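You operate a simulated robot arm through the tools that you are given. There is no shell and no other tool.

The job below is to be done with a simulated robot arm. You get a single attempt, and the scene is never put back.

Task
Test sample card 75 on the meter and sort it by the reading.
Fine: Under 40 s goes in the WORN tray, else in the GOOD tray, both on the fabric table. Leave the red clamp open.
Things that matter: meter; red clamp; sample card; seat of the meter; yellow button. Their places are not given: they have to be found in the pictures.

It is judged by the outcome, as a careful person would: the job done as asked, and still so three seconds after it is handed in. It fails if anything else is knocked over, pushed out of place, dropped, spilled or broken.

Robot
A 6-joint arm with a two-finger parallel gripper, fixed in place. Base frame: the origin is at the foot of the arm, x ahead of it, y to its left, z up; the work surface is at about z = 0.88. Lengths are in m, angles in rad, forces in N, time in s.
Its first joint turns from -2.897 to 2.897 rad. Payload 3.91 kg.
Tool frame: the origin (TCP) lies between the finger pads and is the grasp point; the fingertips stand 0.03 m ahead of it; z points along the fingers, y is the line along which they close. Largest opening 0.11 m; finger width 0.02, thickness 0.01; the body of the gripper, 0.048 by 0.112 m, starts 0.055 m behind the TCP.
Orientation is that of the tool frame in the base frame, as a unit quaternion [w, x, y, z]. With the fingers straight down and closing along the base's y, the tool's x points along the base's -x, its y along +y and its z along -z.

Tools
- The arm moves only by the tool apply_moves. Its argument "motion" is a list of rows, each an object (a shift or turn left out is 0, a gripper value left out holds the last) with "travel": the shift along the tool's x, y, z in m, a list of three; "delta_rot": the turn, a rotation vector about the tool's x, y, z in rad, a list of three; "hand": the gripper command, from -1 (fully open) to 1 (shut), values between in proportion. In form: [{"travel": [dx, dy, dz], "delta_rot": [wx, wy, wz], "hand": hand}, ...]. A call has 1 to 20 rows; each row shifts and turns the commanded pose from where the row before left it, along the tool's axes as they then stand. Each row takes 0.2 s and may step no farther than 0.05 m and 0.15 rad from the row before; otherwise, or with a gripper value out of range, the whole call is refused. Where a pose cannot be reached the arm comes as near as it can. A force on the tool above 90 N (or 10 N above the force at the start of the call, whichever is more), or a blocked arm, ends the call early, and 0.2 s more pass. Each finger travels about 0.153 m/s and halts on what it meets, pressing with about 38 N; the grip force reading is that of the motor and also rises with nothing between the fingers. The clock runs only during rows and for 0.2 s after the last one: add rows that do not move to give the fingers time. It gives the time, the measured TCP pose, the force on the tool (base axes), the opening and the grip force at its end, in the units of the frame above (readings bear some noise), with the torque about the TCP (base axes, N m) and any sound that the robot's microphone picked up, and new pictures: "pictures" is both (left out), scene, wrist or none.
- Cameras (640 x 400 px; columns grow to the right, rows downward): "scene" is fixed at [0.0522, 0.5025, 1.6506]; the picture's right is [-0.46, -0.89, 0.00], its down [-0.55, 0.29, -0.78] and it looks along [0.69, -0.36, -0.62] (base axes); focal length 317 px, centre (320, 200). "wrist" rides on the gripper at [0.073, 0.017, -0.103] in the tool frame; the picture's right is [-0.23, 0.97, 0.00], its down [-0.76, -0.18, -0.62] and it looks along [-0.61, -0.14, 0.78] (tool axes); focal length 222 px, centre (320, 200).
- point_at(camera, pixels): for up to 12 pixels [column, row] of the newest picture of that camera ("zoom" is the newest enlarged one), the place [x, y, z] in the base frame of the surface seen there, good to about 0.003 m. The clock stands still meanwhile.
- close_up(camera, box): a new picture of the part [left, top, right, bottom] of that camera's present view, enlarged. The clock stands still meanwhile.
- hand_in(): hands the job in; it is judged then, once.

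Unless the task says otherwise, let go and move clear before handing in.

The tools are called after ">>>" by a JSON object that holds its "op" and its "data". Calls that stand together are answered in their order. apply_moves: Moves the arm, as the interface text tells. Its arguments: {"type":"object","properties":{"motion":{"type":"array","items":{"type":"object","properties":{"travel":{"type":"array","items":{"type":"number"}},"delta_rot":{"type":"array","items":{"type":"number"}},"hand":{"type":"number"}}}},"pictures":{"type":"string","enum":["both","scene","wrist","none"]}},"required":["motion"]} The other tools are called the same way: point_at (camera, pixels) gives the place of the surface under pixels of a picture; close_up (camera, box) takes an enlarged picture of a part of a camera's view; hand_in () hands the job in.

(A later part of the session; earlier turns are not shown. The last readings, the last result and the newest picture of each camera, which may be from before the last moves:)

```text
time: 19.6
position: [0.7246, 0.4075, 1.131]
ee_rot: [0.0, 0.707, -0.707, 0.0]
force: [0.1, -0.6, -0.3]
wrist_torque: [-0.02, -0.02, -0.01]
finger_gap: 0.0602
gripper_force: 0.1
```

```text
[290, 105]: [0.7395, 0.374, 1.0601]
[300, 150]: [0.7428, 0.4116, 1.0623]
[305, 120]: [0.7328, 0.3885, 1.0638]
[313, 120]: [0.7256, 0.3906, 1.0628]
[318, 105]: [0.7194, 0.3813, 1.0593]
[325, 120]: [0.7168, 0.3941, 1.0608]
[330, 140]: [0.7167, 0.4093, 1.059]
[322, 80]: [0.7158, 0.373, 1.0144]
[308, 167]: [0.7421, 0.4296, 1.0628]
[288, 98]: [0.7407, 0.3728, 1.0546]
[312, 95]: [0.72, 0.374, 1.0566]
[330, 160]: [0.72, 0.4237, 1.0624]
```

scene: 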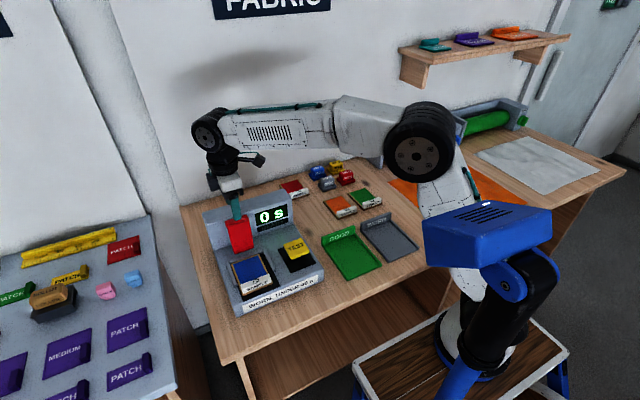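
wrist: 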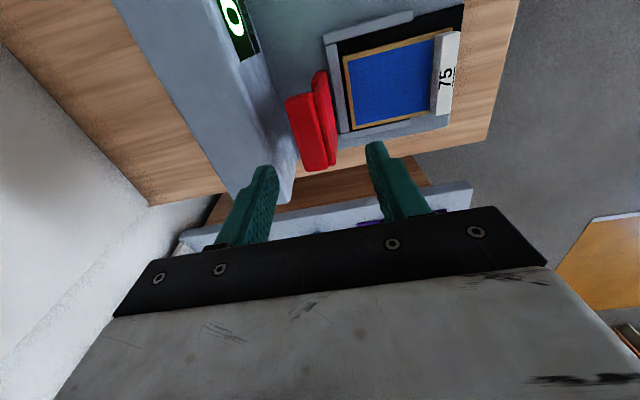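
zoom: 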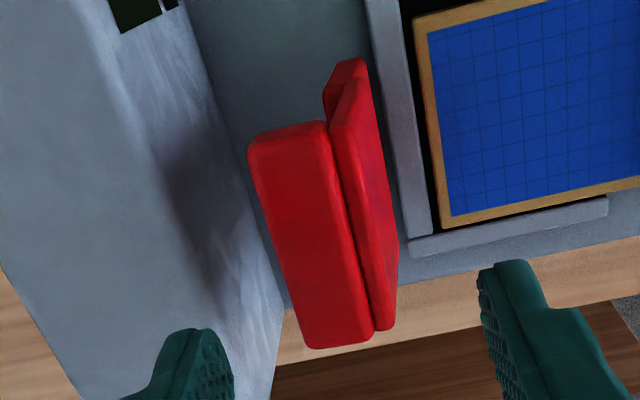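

The lip spans x 0.7225-0.747 with its top at z≈1.063, and the plate is about 10 mm thick. I'll lower so the far finger's tip sits just behind the lip.

>>> {"op": "apply_moves", "data": {"motion": [{"travel": [0, -0.001, 0.03]}, {"travel": [0, 0, 0.033]}, {}, {}]}}

```text
time: 20.6
position: [0.7252, 0.4079, 1.0659]
ee_rot: [0.0, -0.707, 0.707, 0.001]
force: [1.1, -0.3, 0.1]
wrist_torque: [0.0, -0.01, 0.01]
finger_gap: 0.0605
gripper_force: 0.1
```

scene: 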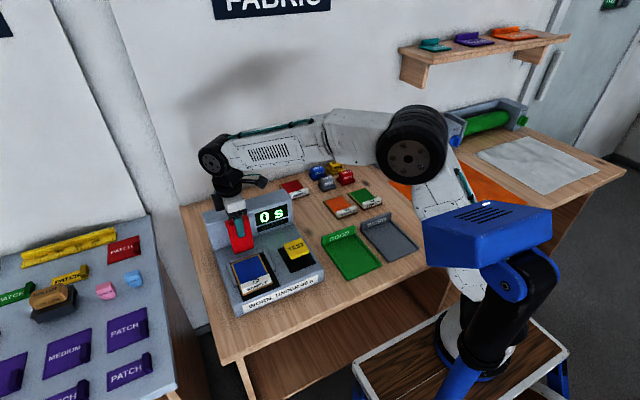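
wrist: 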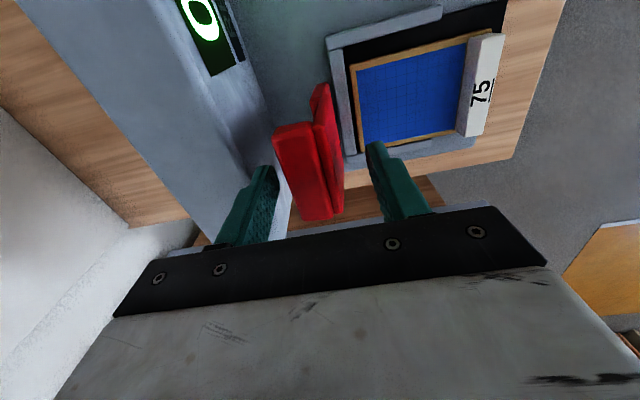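

The clamp is between the fingers and not yet touched. I'll pull gently towards −x and watch the force.

>>> {"op": "apply_moves", "data": {"motion": [{"travel": [0, 0.008, 0]}, {"travel": [0, 0.006, 0]}, {"travel": [0, 0.006, 0]}, {"travel": [0, 0.006, 0]}]}}

```text
time: 21.6
position: [0.6998, 0.4076, 1.0691]
ee_rot: [0.001, -0.707, 0.707, 0.001]
force: [-0.1, -0.1, -0.8]
wrist_torque: [0.01, 0.02, 0.0]
finger_gap: 0.0607
gripper_force: 0.0
```

scene: 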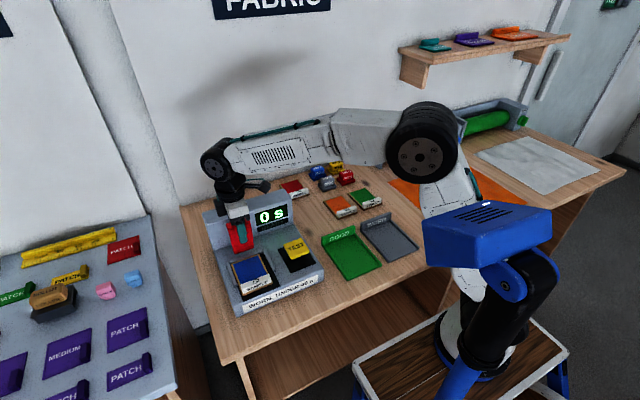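
wrist: 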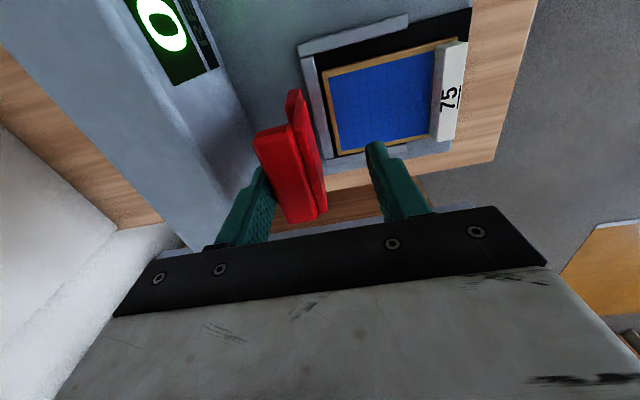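

The lip is touching the far finger at (265,180) and has tipped with almost no force. I'll keep pulling along its arc to about 30°.

>>> {"op": "apply_moves", "data": {"motion": [{"travel": [0, 0.008, 0.001]}, {"travel": [0, 0.008, 0.002]}, {"travel": [0, 0.008, 0.002]}, {"travel": [0, 0.008, 0.003]}, {}]}}

>>> {"op": "close_up", "data": {"camera": "scene", "box": [195, 190, 315, 290]}}

```text
time: 22.8
position: [0.6678, 0.408, 1.0598]
ee_rot: [0.0, -0.707, 0.707, 0.001]
force: [0.4, 0.2, -1.3]
wrist_torque: [0.02, 0.01, 0.01]
finger_gap: 0.0606
gripper_force: 0.0
```

scene: 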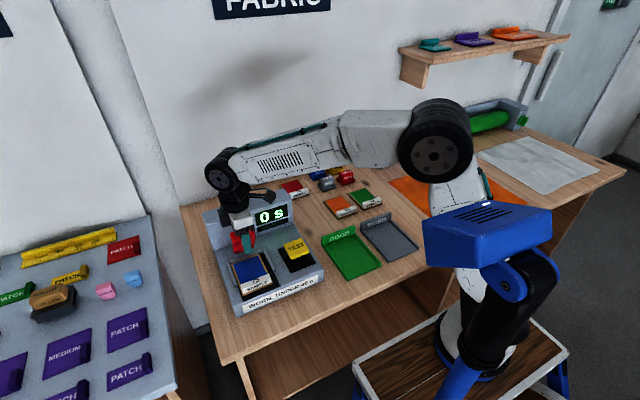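
wrist: 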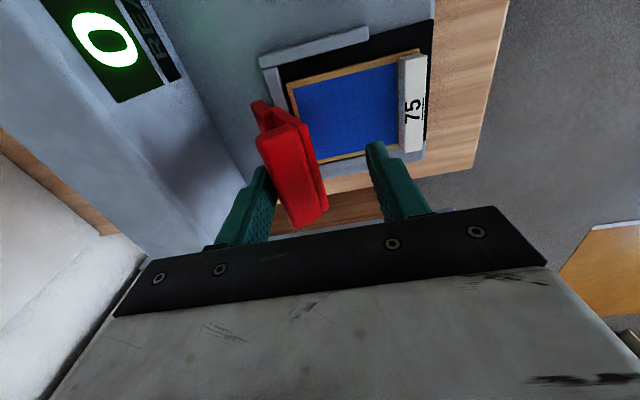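

```text
4.00 times, centred on (255, 240) of scene
```

zoom: 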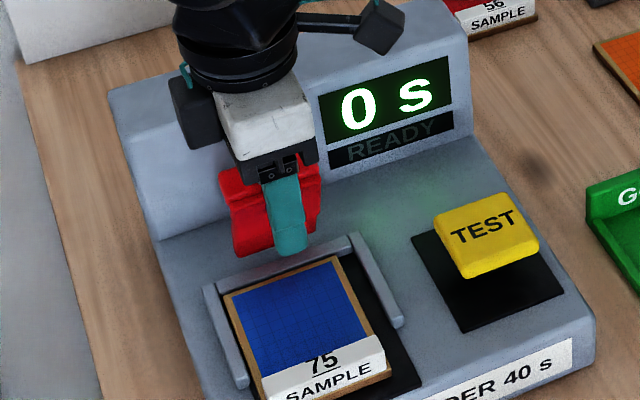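

The clamp has tipped about 30° with negligible force and the meter hasn't moved. I'll continue to about 60°.

>>> {"op": "apply_moves", "data": {"motion": [{"travel": [0, 0.007, 0.002]}, {"travel": [0, 0.007, 0.003]}, {"travel": [0, 0.006, 0.003]}, {"travel": [0, 0.006, 0.004]}, {"travel": [0, 0.006, 0.004]}, {"travel": [0, 0.006, 0.005]}, {}]}}

>>> {"op": "close_up", "data": {"camera": "scene", "box": [195, 190, 315, 290]}}

>>> {"op": "close_up", "data": {"camera": "wrist", "box": [190, 20, 440, 240]}}

```text
time: 24.4
position: [0.6294, 0.4084, 1.0395]
ee_rot: [0.0, 0.708, -0.706, 0.0]
force: [1.1, -0.1, -0.6]
wrist_torque: [-0.04, -0.01, 0.0]
finger_gap: 0.0603
gripper_force: 0.1
```

scene: 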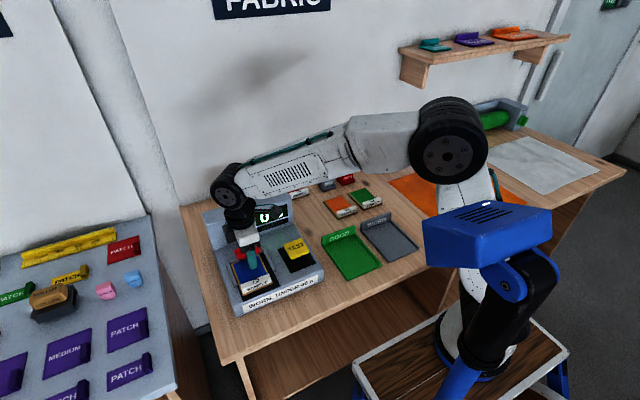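
wrist: 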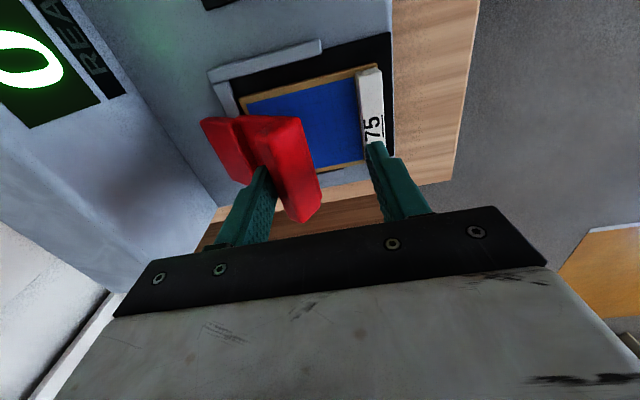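

```text
4.00 times, centred on (255, 240) of scene
```

zoom: 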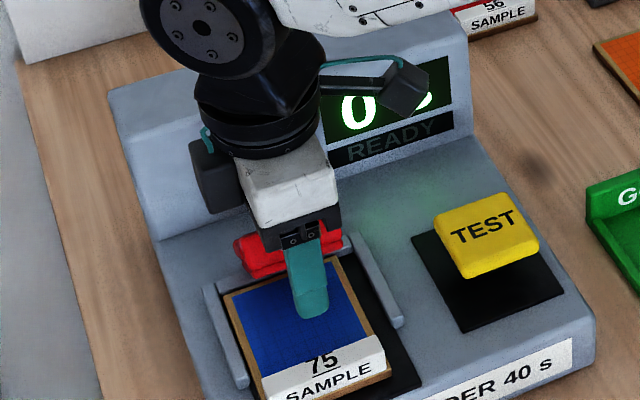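

```text
1.82 times, centred on (315, 130) of wrist
```

zoom: 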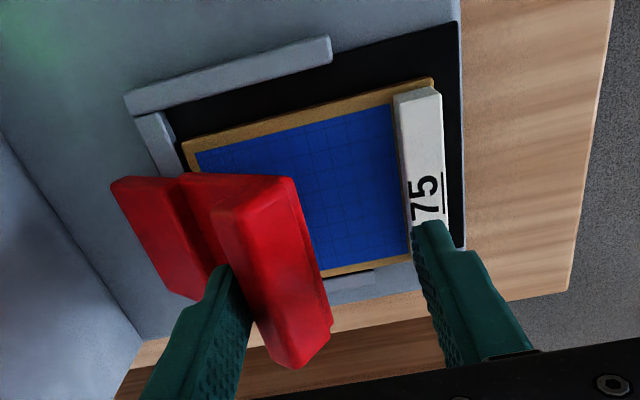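

The clamp is now at about 55-60° with the finger tucked behind its lip. I'll measure its faces to fix the hinge and the remaining angle.

>>> {"op": "point_at", "data": {"camera": "zoom", "pixels": [[250, 190], [300, 340], [260, 240], [280, 280], [215, 215], [195, 210], [150, 220], [130, 190], [310, 300], [270, 190], [240, 300], [170, 270]]}}

```text
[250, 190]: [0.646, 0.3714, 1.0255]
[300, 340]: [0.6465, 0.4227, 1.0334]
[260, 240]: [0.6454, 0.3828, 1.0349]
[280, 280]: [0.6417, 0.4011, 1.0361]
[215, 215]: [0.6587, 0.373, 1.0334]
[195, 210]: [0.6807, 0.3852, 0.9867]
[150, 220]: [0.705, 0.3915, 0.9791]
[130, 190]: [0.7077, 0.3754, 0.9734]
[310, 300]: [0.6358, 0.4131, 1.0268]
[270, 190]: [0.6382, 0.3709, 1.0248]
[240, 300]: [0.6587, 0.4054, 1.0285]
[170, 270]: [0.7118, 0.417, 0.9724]
```

The fit puts the hinge near (0.718, 0.959) with the clamp at about 60°. I'll back the finger straight up and out, close the fingers, and see whether the clamp stays put.

>>> {"op": "apply_moves", "data": {"motion": [{"travel": [0, -0.003, -0.005]}, {"travel": [0, 0, -0.02]}, {"travel": [0, 0, -0.035]}, {"hand": 1}, {}, {}, {}]}}

>>> {"op": "close_up", "data": {"camera": "scene", "box": [195, 190, 315, 290]}}

>>> {"op": "close_up", "data": {"camera": "wrist", "box": [190, 20, 440, 240]}}

```text
time: 26.0
position: [0.6329, 0.4082, 1.0985]
ee_rot: [0.0, 0.708, -0.706, -0.001]
force: [1.0, 0.8, 0.3]
wrist_torque: [-0.01, -0.02, 0.02]
finger_gap: 0.0002
gripper_force: 37.5
```

scene: 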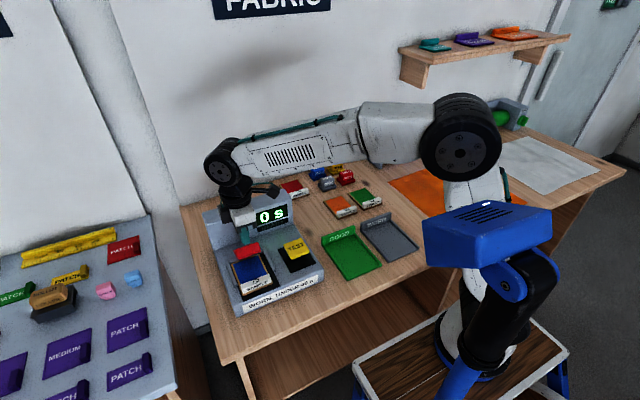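
wrist: 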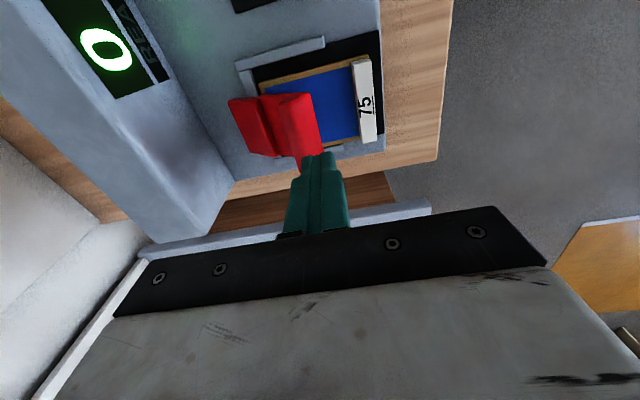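

```text
4.00 times, centred on (255, 240) of scene
```

zoom: 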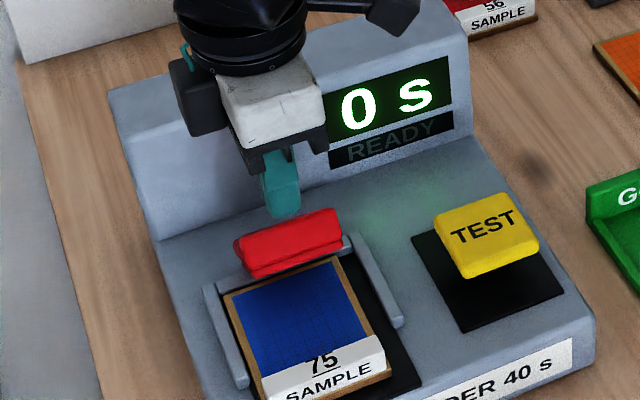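

```text
1.82 times, centred on (315, 130) of wrist
```

zoom: 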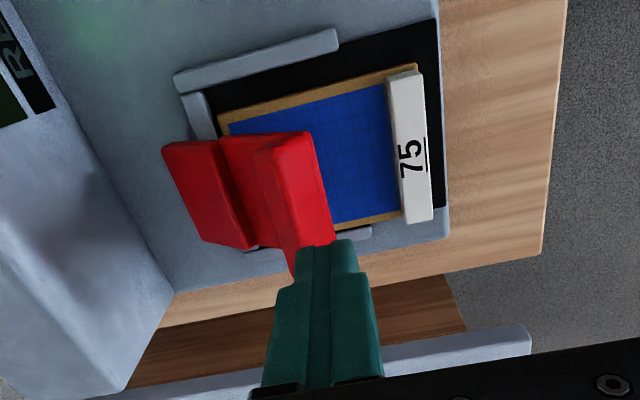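

The clamp holds its angle at 60°, so the hinge has friction and no spring. I'll press the lip down with the closed fingertips along its arc.

>>> {"op": "apply_moves", "data": {"motion": [{"travel": [0.0005, -0.0155, 0]}, {"travel": [0, 0, 0.022]}, {"travel": [0, 0.002, 0.013]}, {"travel": [0, 0.005, 0.0065]}, {"travel": [0, 0.006, 0.0075]}, {"travel": [0, 0.005, 0.0075]}, {"travel": [0, 0.004, 0.0075]}, {}]}}

>>> {"op": "close_up", "data": {"camera": "scene", "box": [195, 190, 315, 290]}}

>>> {"op": "close_up", "data": {"camera": "wrist", "box": [190, 20, 440, 240]}}

```text
time: 27.8
position: [0.6275, 0.407, 1.0347]
ee_rot: [0.0, -0.707, 0.707, 0.0]
force: [0.5, 0.1, -0.2]
wrist_torque: [-0.01, 0.04, -0.02]
finger_gap: 0.0
gripper_force: 37.5
```

scene: 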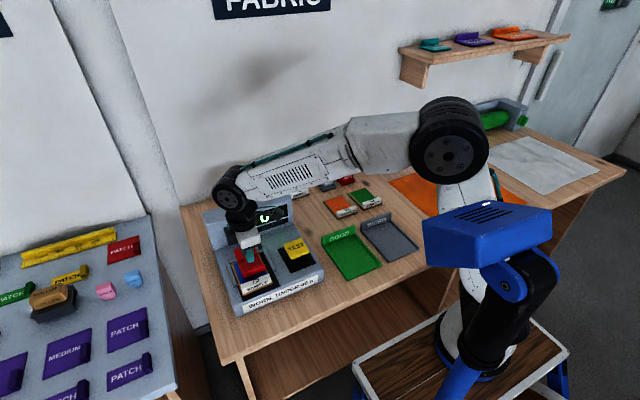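
wrist: 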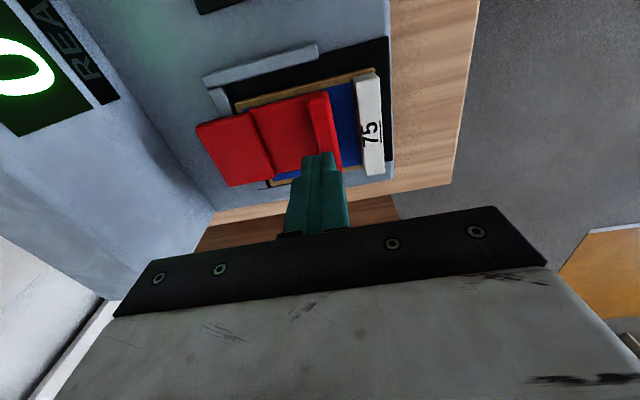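

```text
4.00 times, centred on (255, 240) of scene
```

zoom: 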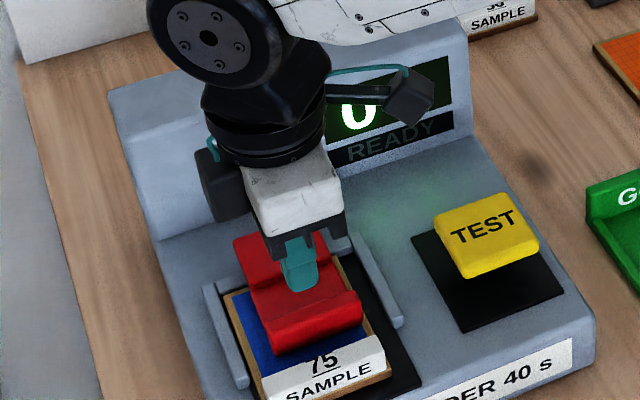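

```text
1.82 times, centred on (315, 130) of wrist
```

zoom: 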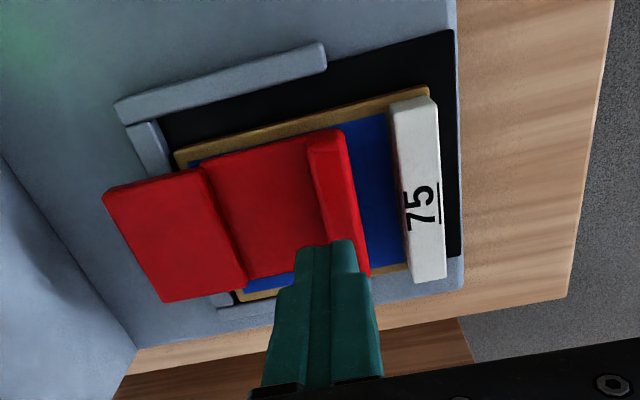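

The clamp seems almost flat, with its lip at (320,120) just short of the block. I'll measure its height.

>>> {"op": "point_at", "data": {"camera": "zoom", "pixels": [[150, 210], [200, 240], [260, 200], [280, 230], [330, 160], [340, 220], [320, 150], [350, 180], [120, 195], [240, 160], [375, 160], [355, 260]]}}

```text
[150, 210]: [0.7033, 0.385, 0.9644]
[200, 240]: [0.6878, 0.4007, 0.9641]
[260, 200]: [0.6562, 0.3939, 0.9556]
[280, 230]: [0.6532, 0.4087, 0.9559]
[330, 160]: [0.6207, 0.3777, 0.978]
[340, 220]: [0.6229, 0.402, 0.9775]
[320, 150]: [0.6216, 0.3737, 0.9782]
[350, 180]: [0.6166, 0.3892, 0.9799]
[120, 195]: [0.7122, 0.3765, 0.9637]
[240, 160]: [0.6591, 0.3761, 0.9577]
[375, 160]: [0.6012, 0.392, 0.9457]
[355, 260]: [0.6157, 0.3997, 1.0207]
```

The clamp lies flat, with the plate top at z≈0.956 and the lip top at 0.978, so it is closed on the card. I'll raise the fingers, then locate the TEST button's centre.

>>> {"op": "apply_moves", "data": {"motion": [{"travel": [0, 0, -0.03]}, {"travel": [0, 0, -0.035]}, {}]}}

>>> {"op": "close_up", "data": {"camera": "scene", "box": [195, 190, 335, 300]}}

>>> {"op": "point_at", "data": {"camera": "scene", "pixels": [[286, 245], [301, 240], [307, 252], [291, 257], [296, 248], [283, 262], [310, 258], [246, 250], [258, 262]]}}

```text
time: 28.6
position: [0.6275, 0.4073, 1.0988]
ee_rot: [0.0, 0.707, -0.707, 0.0]
force: [-0.6, -0.9, 0.8]
wrist_torque: [-0.02, 0.01, -0.01]
finger_gap: 0.0001
gripper_force: 38.0
```

scene: 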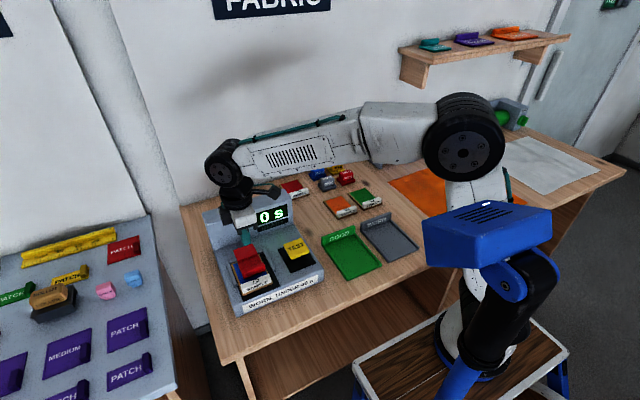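
wrist: 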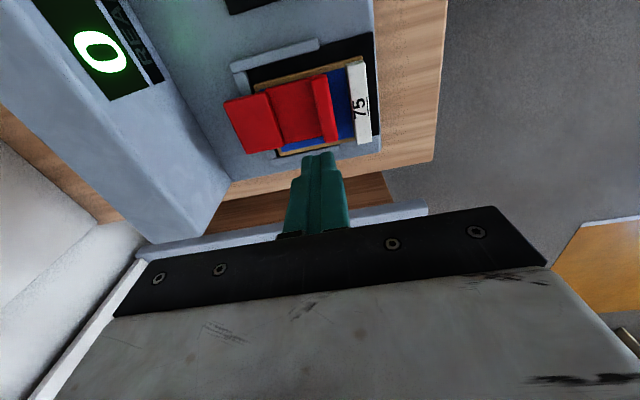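

```text
3.64 times, centred on (265, 245) of scene
```

zoom: 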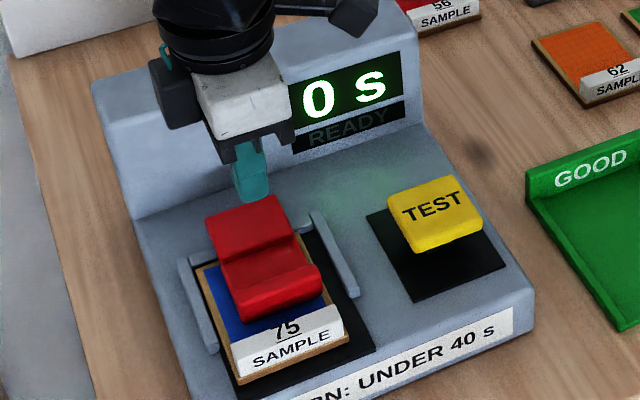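

```text
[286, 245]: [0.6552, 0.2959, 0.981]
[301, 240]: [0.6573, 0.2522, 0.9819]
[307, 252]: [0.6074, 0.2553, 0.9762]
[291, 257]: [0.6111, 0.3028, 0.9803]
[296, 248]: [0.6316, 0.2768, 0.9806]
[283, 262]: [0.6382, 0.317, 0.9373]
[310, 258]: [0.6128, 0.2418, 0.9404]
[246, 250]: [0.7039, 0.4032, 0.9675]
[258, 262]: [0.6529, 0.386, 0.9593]
```

The button centre is at about (0.633, 0.277) with its top at z≈0.980. I'll move over it and lower to 10 mm above.

>>> {"op": "apply_moves", "data": {"motion": [{"travel": [0.0435, -0.002, 0]}, {"travel": [0.0435, -0.002, 0]}, {"travel": [0.0433, -0.0015, 0]}, {}, {"travel": [0, 0, 0.04]}, {"travel": [0, 0, 0.038]}, {}]}}

>>> {"op": "close_up", "data": {"camera": "scene", "box": [195, 190, 335, 300]}}

```text
time: 30.2
position: [0.6326, 0.277, 1.0223]
ee_rot: [0.001, -0.707, 0.707, -0.001]
force: [0.1, -0.2, 0.9]
wrist_torque: [0.0, 0.01, 0.01]
finger_gap: 0.0002
gripper_force: 37.7
```

scene: 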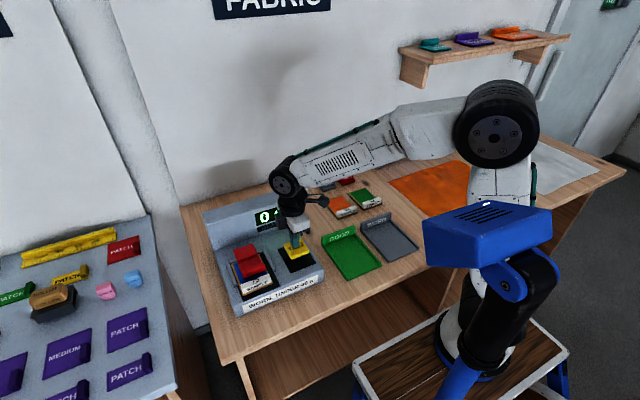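
wrist: 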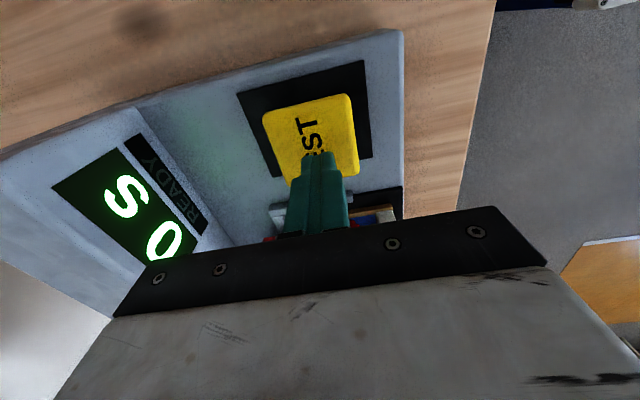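

```text
3.64 times, centred on (265, 245) of scene
```

zoom: 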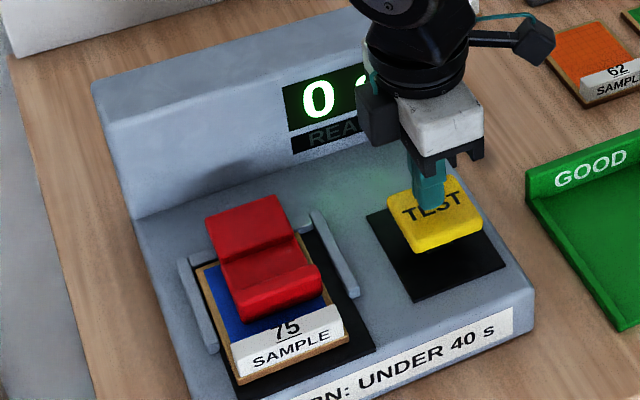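

The fingertips are above the button's centre. I'll press down slowly, watching the force, the sound and the display.

>>> {"op": "apply_moves", "data": {"motion": [{"travel": [0, 0, 0.009]}, {"travel": [0, 0, 0.003]}, {"travel": [0, 0, 0.002]}, {"travel": [0, 0, 0.002]}]}}

```text
time: 31.2
position: [0.6333, 0.2779, 1.0052]
ee_rot: [0.0, -0.706, 0.708, 0.001]
force: [-0.7, -0.4, 1.5]
wrist_torque: [-0.04, 0.03, -0.02]
finger_gap: 0.0
gripper_force: 37.7
```

scene: 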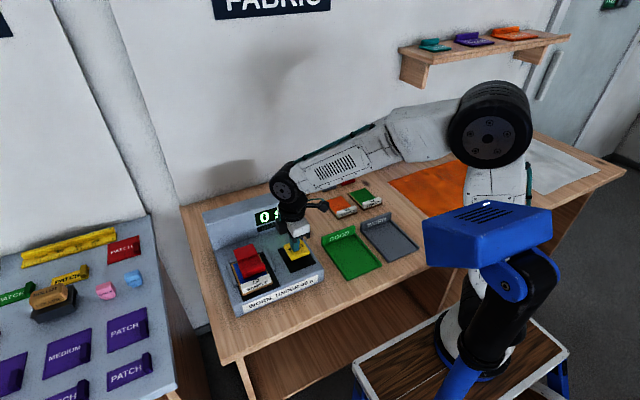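
wrist: 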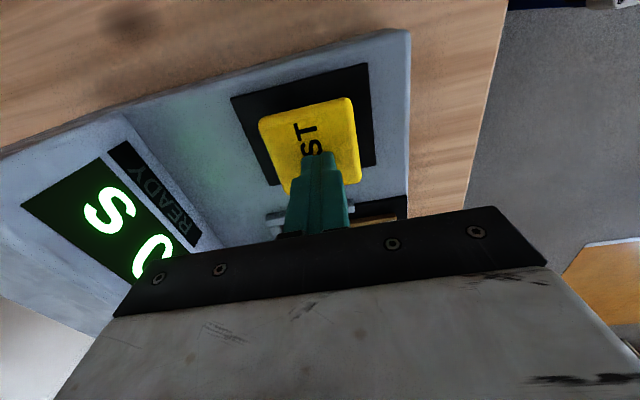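

The button gives lightly, at about 1.5 N with the tip at z≈0.975. I'll press a little further.

>>> {"op": "apply_moves", "data": {"motion": [{"travel": [0, 0, 0.002]}, {"travel": [0, 0, 0.002]}, {"travel": [0, 0, 0.002]}, {}]}}

```text
time: 32.2
position: [0.6316, 0.2771, 0.9997]
ee_rot: [0.0, -0.707, 0.708, 0.001]
force: [-0.1, 0.8, 2.8]
wrist_torque: [0.05, 0.02, 0.02]
finger_gap: 0.0003
gripper_force: 37.7
```

scene: 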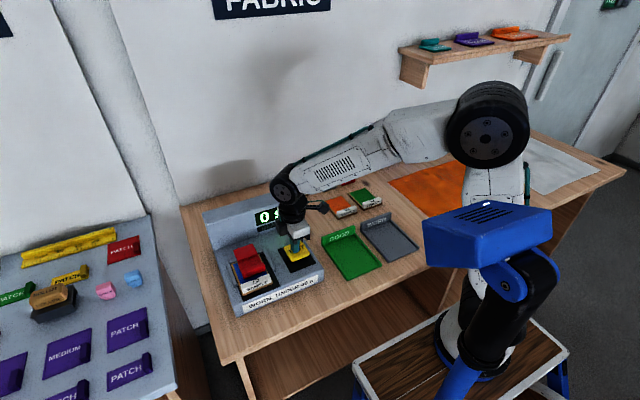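
wrist: 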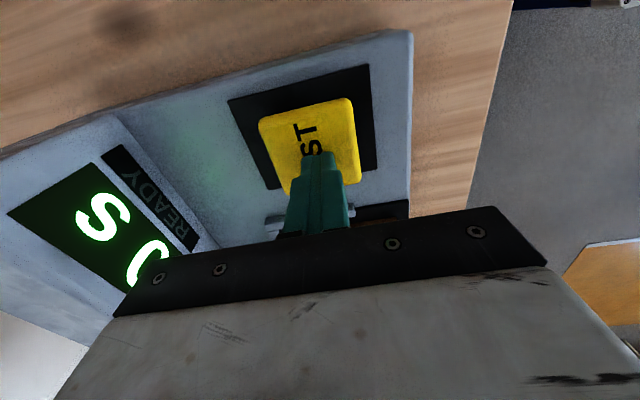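

It is still springy at 2.8 N and the display has not changed. I'll keep pressing in small steps.

>>> {"op": "apply_moves", "data": {"motion": [{"travel": [0, 0, 0.002]}, {"travel": [0, 0, 0.002]}, {"travel": [0, 0, 0.002]}, {}]}}

```text
time: 33.2
position: [0.632, 0.2765, 0.9936]
ee_rot: [0.002, -0.707, 0.707, 0.0]
force: [2.2, -0.4, 3.7]
wrist_torque: [-0.05, -0.08, 0.0]
finger_gap: 0.0
gripper_force: 37.8
```

scene: 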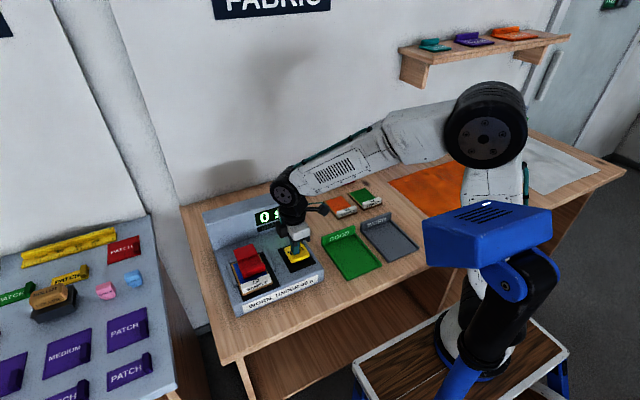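
wrist: 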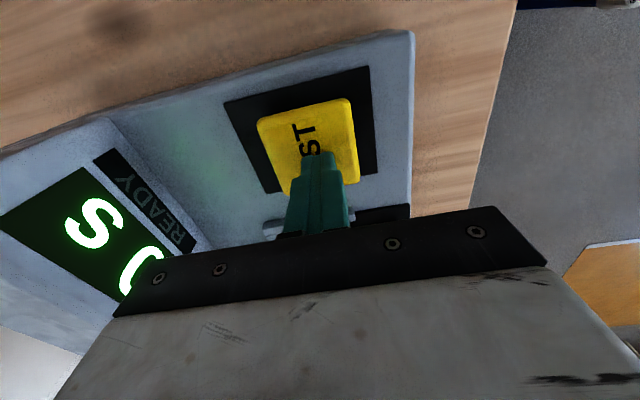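

>>> {"op": "apply_moves", "data": {"motion": [{"travel": [0, 0, 0.002]}, {"travel": [0, 0, 0.002]}, {"travel": [0, 0, 0.002]}, {}]}}

>>> {"op": "close_up", "data": {"camera": "scene", "box": [195, 190, 335, 300]}}

```text
time: 34.2
position: [0.6316, 0.2774, 0.9882]
ee_rot: [0.001, -0.707, 0.707, 0.001]
force: [0.5, -0.7, 1.2]
wrist_torque: [0.02, 0.03, 0.02]
finger_gap: 0.0
gripper_force: 38.3
```

scene: 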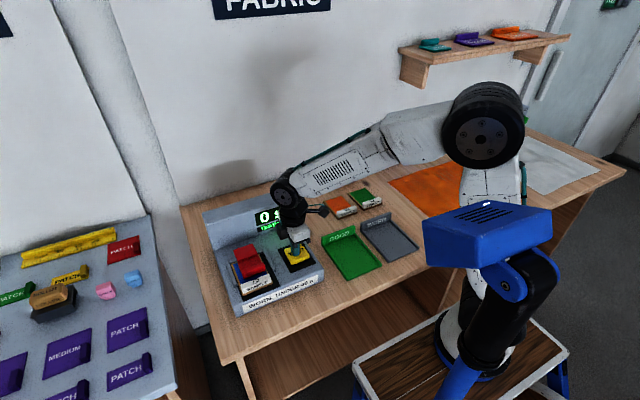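
wrist: 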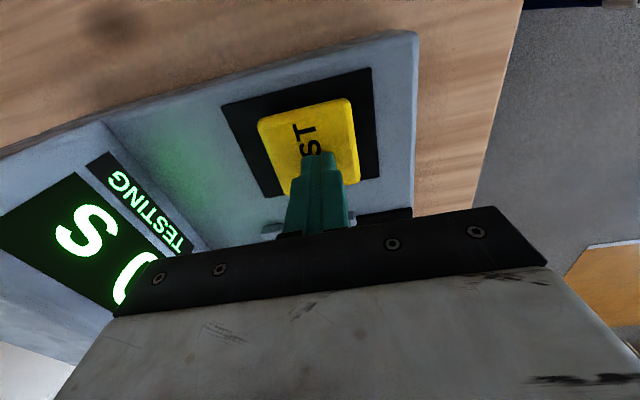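

```text
3.64 times, centred on (265, 245) of scene
```

zoom: 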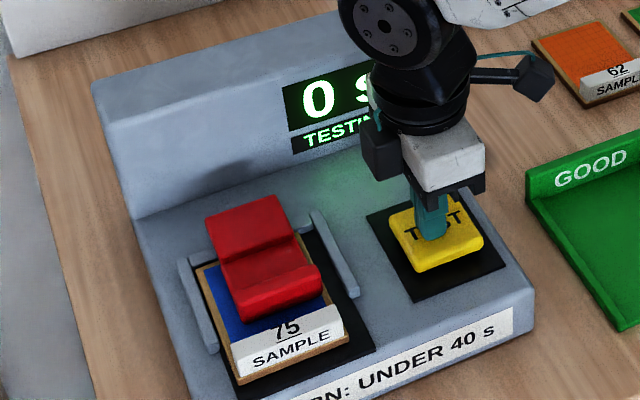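

The display now shows TESTING, so the press registered. I'll lift off the button and move aside to watch the display.

>>> {"op": "apply_moves", "data": {"motion": [{"travel": [0, 0, -0.02]}, {"travel": [0, 0, -0.045]}, {"travel": [0, 0, -0.045]}, {"travel": [-0.043, 0.003, 0]}, {"travel": [-0.043, 0.003, 0]}, {"travel": [-0.043, 0.003, 0]}, {}]}}

>>> {"op": "close_up", "data": {"camera": "scene", "box": [195, 190, 335, 300]}}

```text
time: 35.8
position: [0.6231, 0.4042, 1.1]
ee_rot: [0.001, -0.707, 0.707, 0.0]
force: [-0.4, 0.5, -0.9]
wrist_torque: [-0.03, -0.01, 0.01]
finger_gap: 0.0003
gripper_force: 37.9
```

scene: 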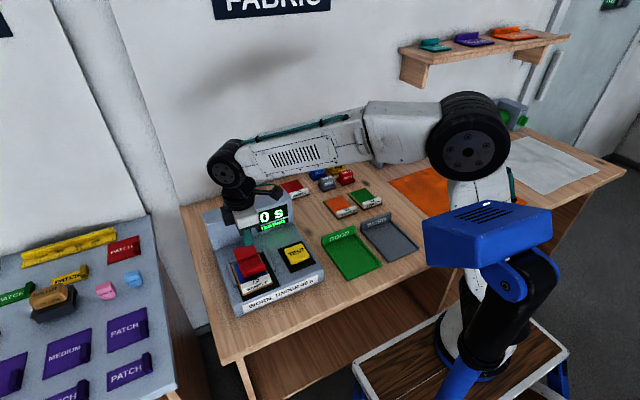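
wrist: 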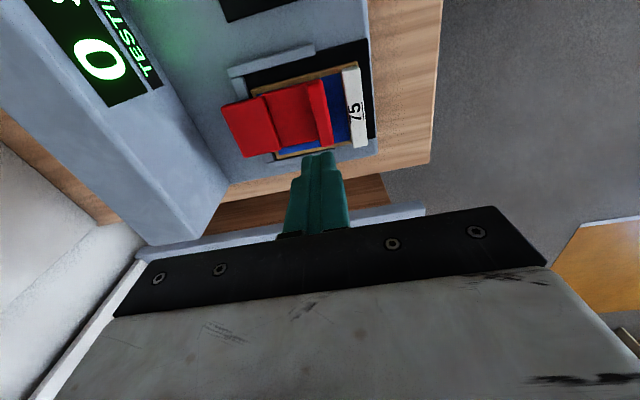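

```text
3.64 times, centred on (265, 245) of scene
```

zoom: 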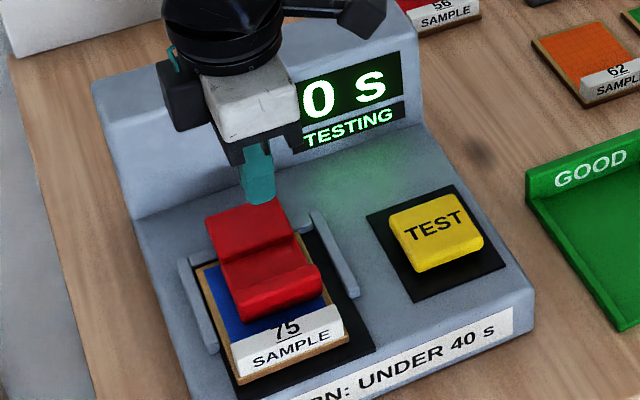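

TESTING is still lit at 0 s. While waiting I'll raise slightly and turn the gripper back to close along y, ready to reopen the clamp by its sides later.

>>> {"op": "apply_moves", "data": {"motion": [{"travel": [0, 0, -0.02], "hand": -0.64}, {"delta_rot": [0, 0, 0.1428]}, {"delta_rot": [0, 0, 0.1428]}, {"delta_rot": [0, 0, 0.1428]}, {"delta_rot": [0, 0, 0.1428]}, {"delta_rot": [0, 0, 0.1428]}, {"delta_rot": [0, 0, 0.1428]}, {"delta_rot": [0, 0, 0.1428]}, {"delta_rot": [0, 0, 0.1428]}, {"delta_rot": [0, 0, 0.1428]}, {"delta_rot": [0, 0, 0.1428]}, {"delta_rot": [0, 0, 0.1428]}, {}]}}

>>> {"op": "close_up", "data": {"camera": "scene", "box": [195, 190, 335, 300]}}

```text
time: 38.6
position: [0.6235, 0.4056, 1.118]
ee_rot: [0.0, 0.0, 1.0, 0.001]
force: [-0.2, 1.0, 0.8]
wrist_torque: [0.03, 0.02, 0.0]
finger_gap: 0.0903
gripper_force: 0.0
```

scene: 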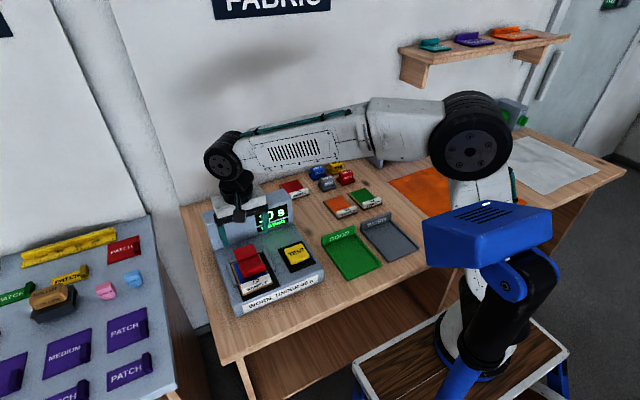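
wrist: 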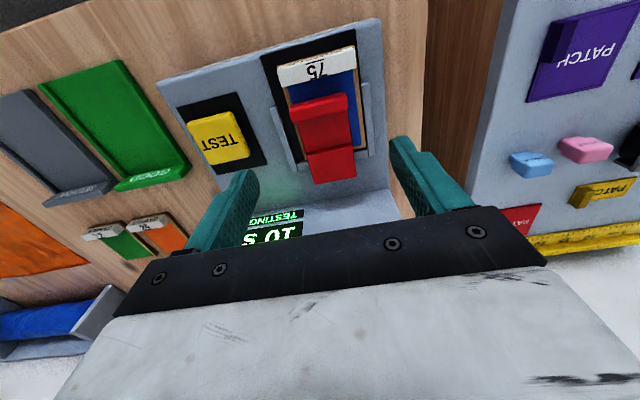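

```text
3.64 times, centred on (265, 245) of scene
```

zoom: 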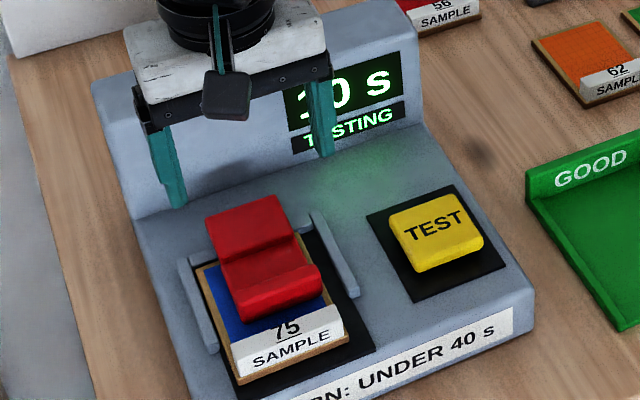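

The reading is climbing, at 10 s, and TESTING is still lit. I'll raise the gripper a bit for a clear view and wait.

>>> {"op": "apply_moves", "data": {"motion": [{"travel": [0, 0, -0.04]}, {"travel": [0, 0, -0.03]}, {}, {}, {}, {}, {}, {}]}}

>>> {"op": "close_up", "data": {"camera": "scene", "box": [195, 190, 335, 300]}}

```text
time: 40.4
position: [0.6223, 0.4092, 1.1884]
ee_rot: [0.0, 0.0, 1.0, 0.0]
force: [0.6, 0.2, 1.3]
wrist_torque: [0.02, 0.0, -0.02]
finger_gap: 0.0903
gripper_force: 0.0
```

scene: 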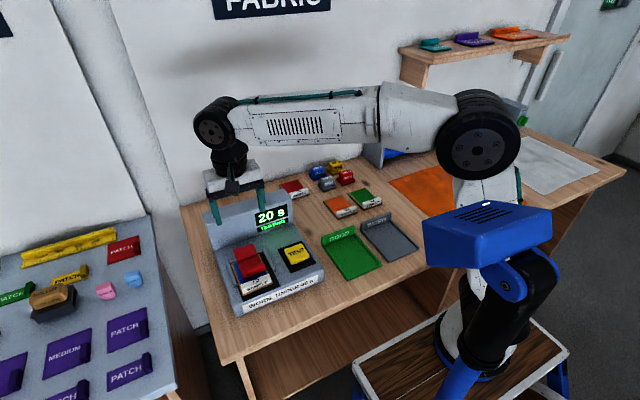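
wrist: 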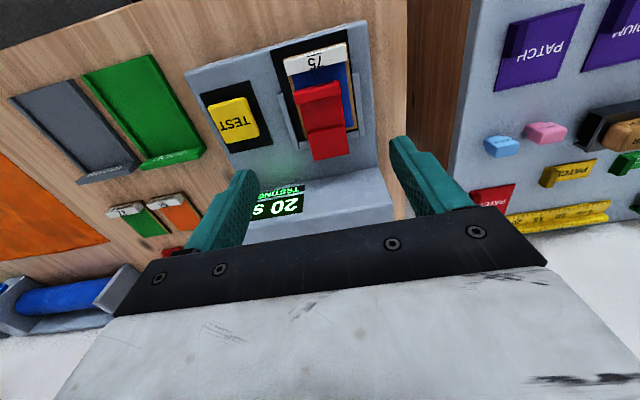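

```text
3.64 times, centred on (265, 245) of scene
```

zoom: 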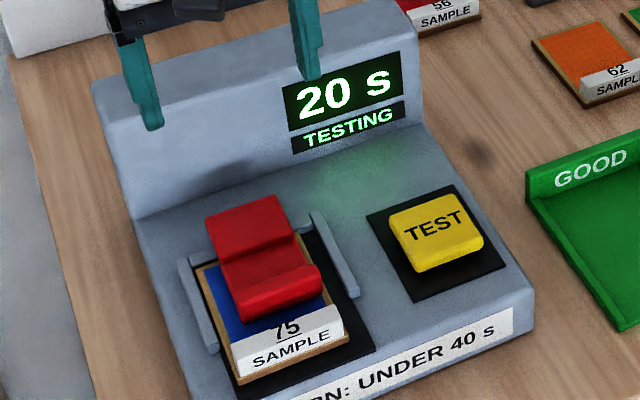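

It reads 20 s and is still TESTING. I'll wait on.

>>> {"op": "apply_moves", "data": {"motion": [{}, {}, {}, {}, {}, {}, {}, {}, {}, {}, {}, {}, {}, {}, {}], "pictures": "scene"}}

>>> {"op": "close_up", "data": {"camera": "scene", "box": [235, 195, 315, 245]}}

```text
time: 43.6
position: [0.6225, 0.41, 1.1879]
ee_rot: [0.001, 0.0, 1.0, 0.0]
force: [0.5, 0.0, 0.8]
wrist_torque: [-0.01, 0.0, -0.02]
finger_gap: 0.0898
gripper_force: 0.1
```

scene: 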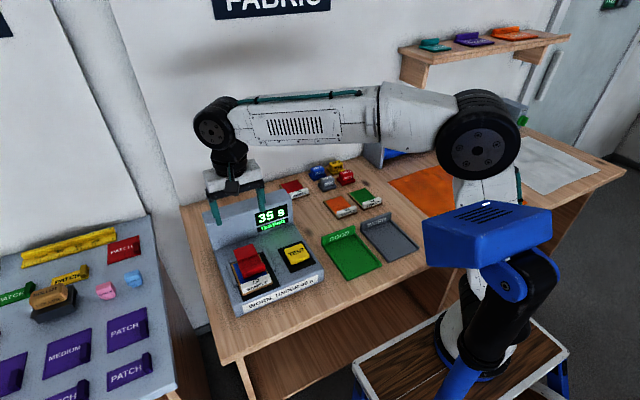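

```text
8.00 times, centred on (275, 220) of scene
```

zoom: 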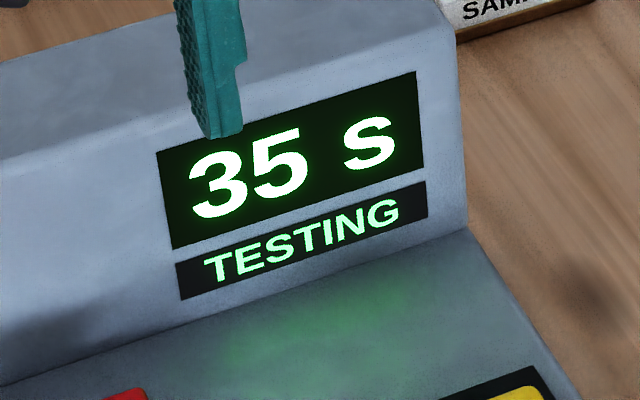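

It reads 35 s and is still TESTING, so this is not the final value. I'll keep waiting.

>>> {"op": "apply_moves", "data": {"motion": [{}, {}, {}, {}, {}, {}, {}, {}, {}, {}, {}, {}, {}, {}, {}], "pictures": "scene"}}

>>> {"op": "close_up", "data": {"camera": "scene", "box": [235, 195, 315, 245]}}

```text
time: 46.8
position: [0.6226, 0.4073, 1.1885]
ee_rot: [-0.001, 0.0, 1.0, 0.0]
force: [0.1, -1.1, 1.5]
wrist_torque: [-0.02, -0.02, 0.0]
finger_gap: 0.0902
gripper_force: 0.0
```

scene: 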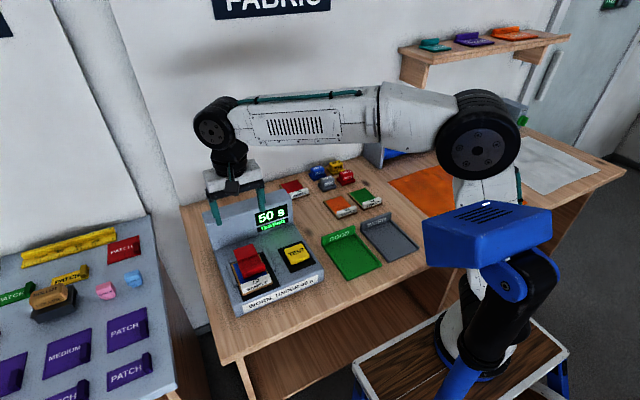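

```text
8.00 times, centred on (275, 220) of scene
```

zoom: 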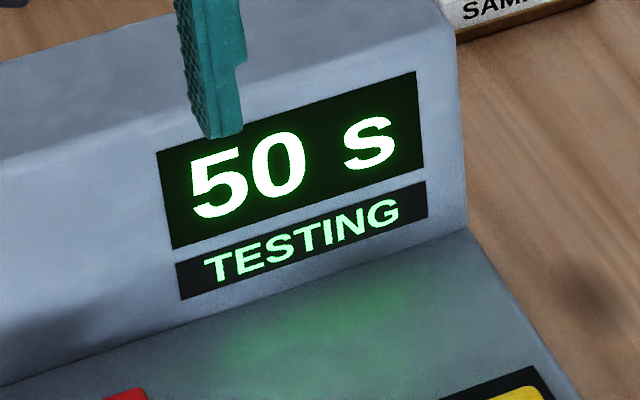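

It has passed 50 s but TESTING is still lit, so I'll wait for the final reading.

>>> {"op": "apply_moves", "data": {"motion": [{}, {}, {}, {}, {}, {}, {}, {}, {}, {}, {}, {}, {}, {}, {}], "pictures": "scene"}}

>>> {"op": "close_up", "data": {"camera": "scene", "box": [235, 195, 315, 245]}}

```text
time: 50.0
position: [0.6236, 0.4079, 1.189]
ee_rot: [0.0, 0.0, 1.0, 0.0]
force: [-0.1, -0.2, -0.2]
wrist_torque: [0.0, 0.01, -0.01]
finger_gap: 0.0901
gripper_force: 0.1
```

scene: 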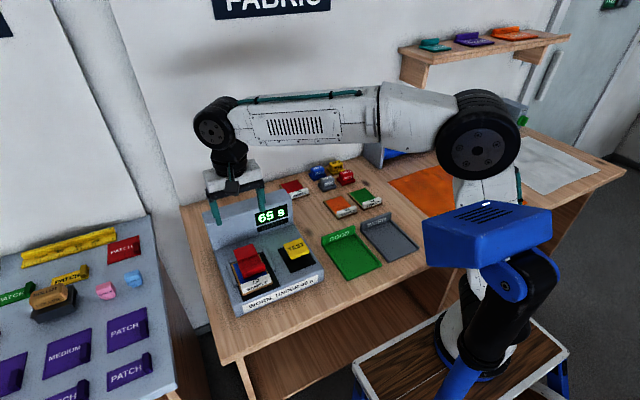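

```text
8.00 times, centred on (275, 220) of scene
```

zoom: 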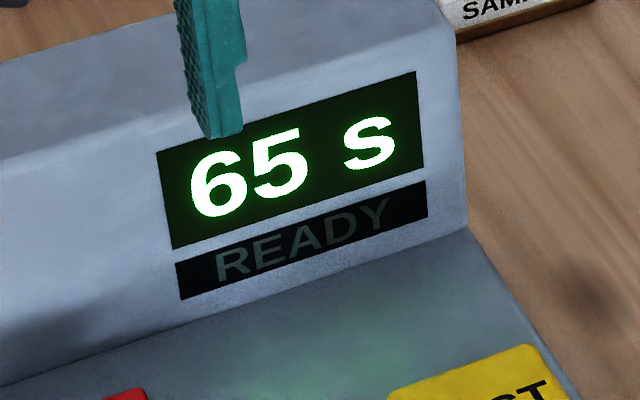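

The test is finished: READY shows again and the reading is 65 s, so the card belongs in GOOD. Next I'll reopen the clamp, starting by measuring its lip from above.

>>> {"op": "apply_moves", "data": {"motion": [{"travel": [0, -0.001, 0.04]}, {"travel": [0, -0.001, 0.04]}, {}, {}]}}

>>> {"op": "close_up", "data": {"camera": "wrist", "box": [220, 30, 440, 230]}}

```text
time: 51.0
position: [0.6198, 0.4066, 1.1072]
ee_rot: [0.0, 0.0, 1.0, 0.0]
force: [0.4, 0.1, -0.6]
wrist_torque: [0.01, 0.0, -0.04]
finger_gap: 0.0903
gripper_force: 0.1
```

scene: 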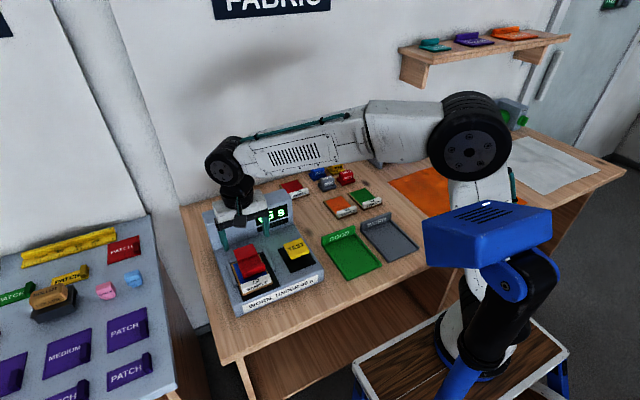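
wrist: 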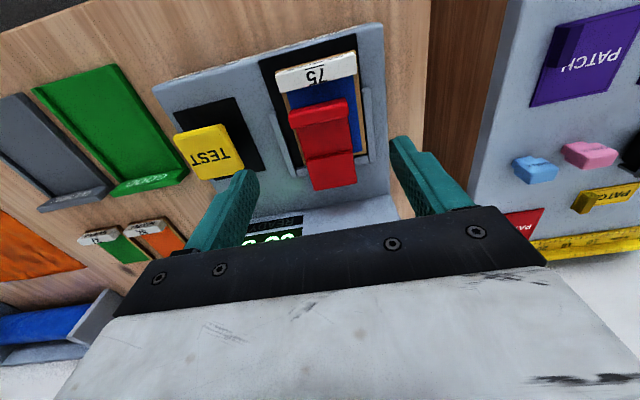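

```text
2.00 times, centred on (330, 130) of wrist
```

zoom: 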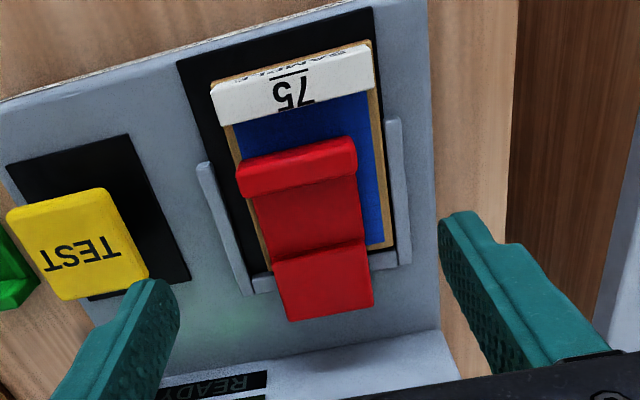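

>>> {"op": "point_at", "data": {"camera": "zoom", "pixels": [[242, 175], [354, 155], [300, 160], [298, 175], [250, 165], [350, 145], [262, 230], [358, 210], [295, 100], [230, 115], [370, 80], [300, 185]]}}

>>> {"op": "point_at", "data": {"camera": "zoom", "pixels": [[205, 170], [240, 285], [392, 125], [404, 260], [230, 130], [268, 268], [380, 110], [388, 245], [330, 140], [300, 290], [240, 190], [356, 170]]}}

```text
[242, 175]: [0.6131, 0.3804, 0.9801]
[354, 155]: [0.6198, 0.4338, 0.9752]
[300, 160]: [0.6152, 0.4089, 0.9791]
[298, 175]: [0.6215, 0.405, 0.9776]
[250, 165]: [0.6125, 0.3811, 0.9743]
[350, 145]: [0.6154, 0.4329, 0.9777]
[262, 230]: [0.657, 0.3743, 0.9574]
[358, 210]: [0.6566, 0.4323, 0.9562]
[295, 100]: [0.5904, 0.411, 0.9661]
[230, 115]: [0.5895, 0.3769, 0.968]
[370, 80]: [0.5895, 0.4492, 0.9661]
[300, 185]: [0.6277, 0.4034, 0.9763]
```

```text
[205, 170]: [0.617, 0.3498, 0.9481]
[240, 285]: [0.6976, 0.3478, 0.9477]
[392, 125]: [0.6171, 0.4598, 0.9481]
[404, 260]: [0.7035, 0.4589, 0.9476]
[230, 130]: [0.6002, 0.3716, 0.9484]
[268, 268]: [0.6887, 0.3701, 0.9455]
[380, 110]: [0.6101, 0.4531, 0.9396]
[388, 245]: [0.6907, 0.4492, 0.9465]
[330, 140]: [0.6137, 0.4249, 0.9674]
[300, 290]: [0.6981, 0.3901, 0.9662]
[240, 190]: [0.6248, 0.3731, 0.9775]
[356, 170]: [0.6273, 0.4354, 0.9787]
```

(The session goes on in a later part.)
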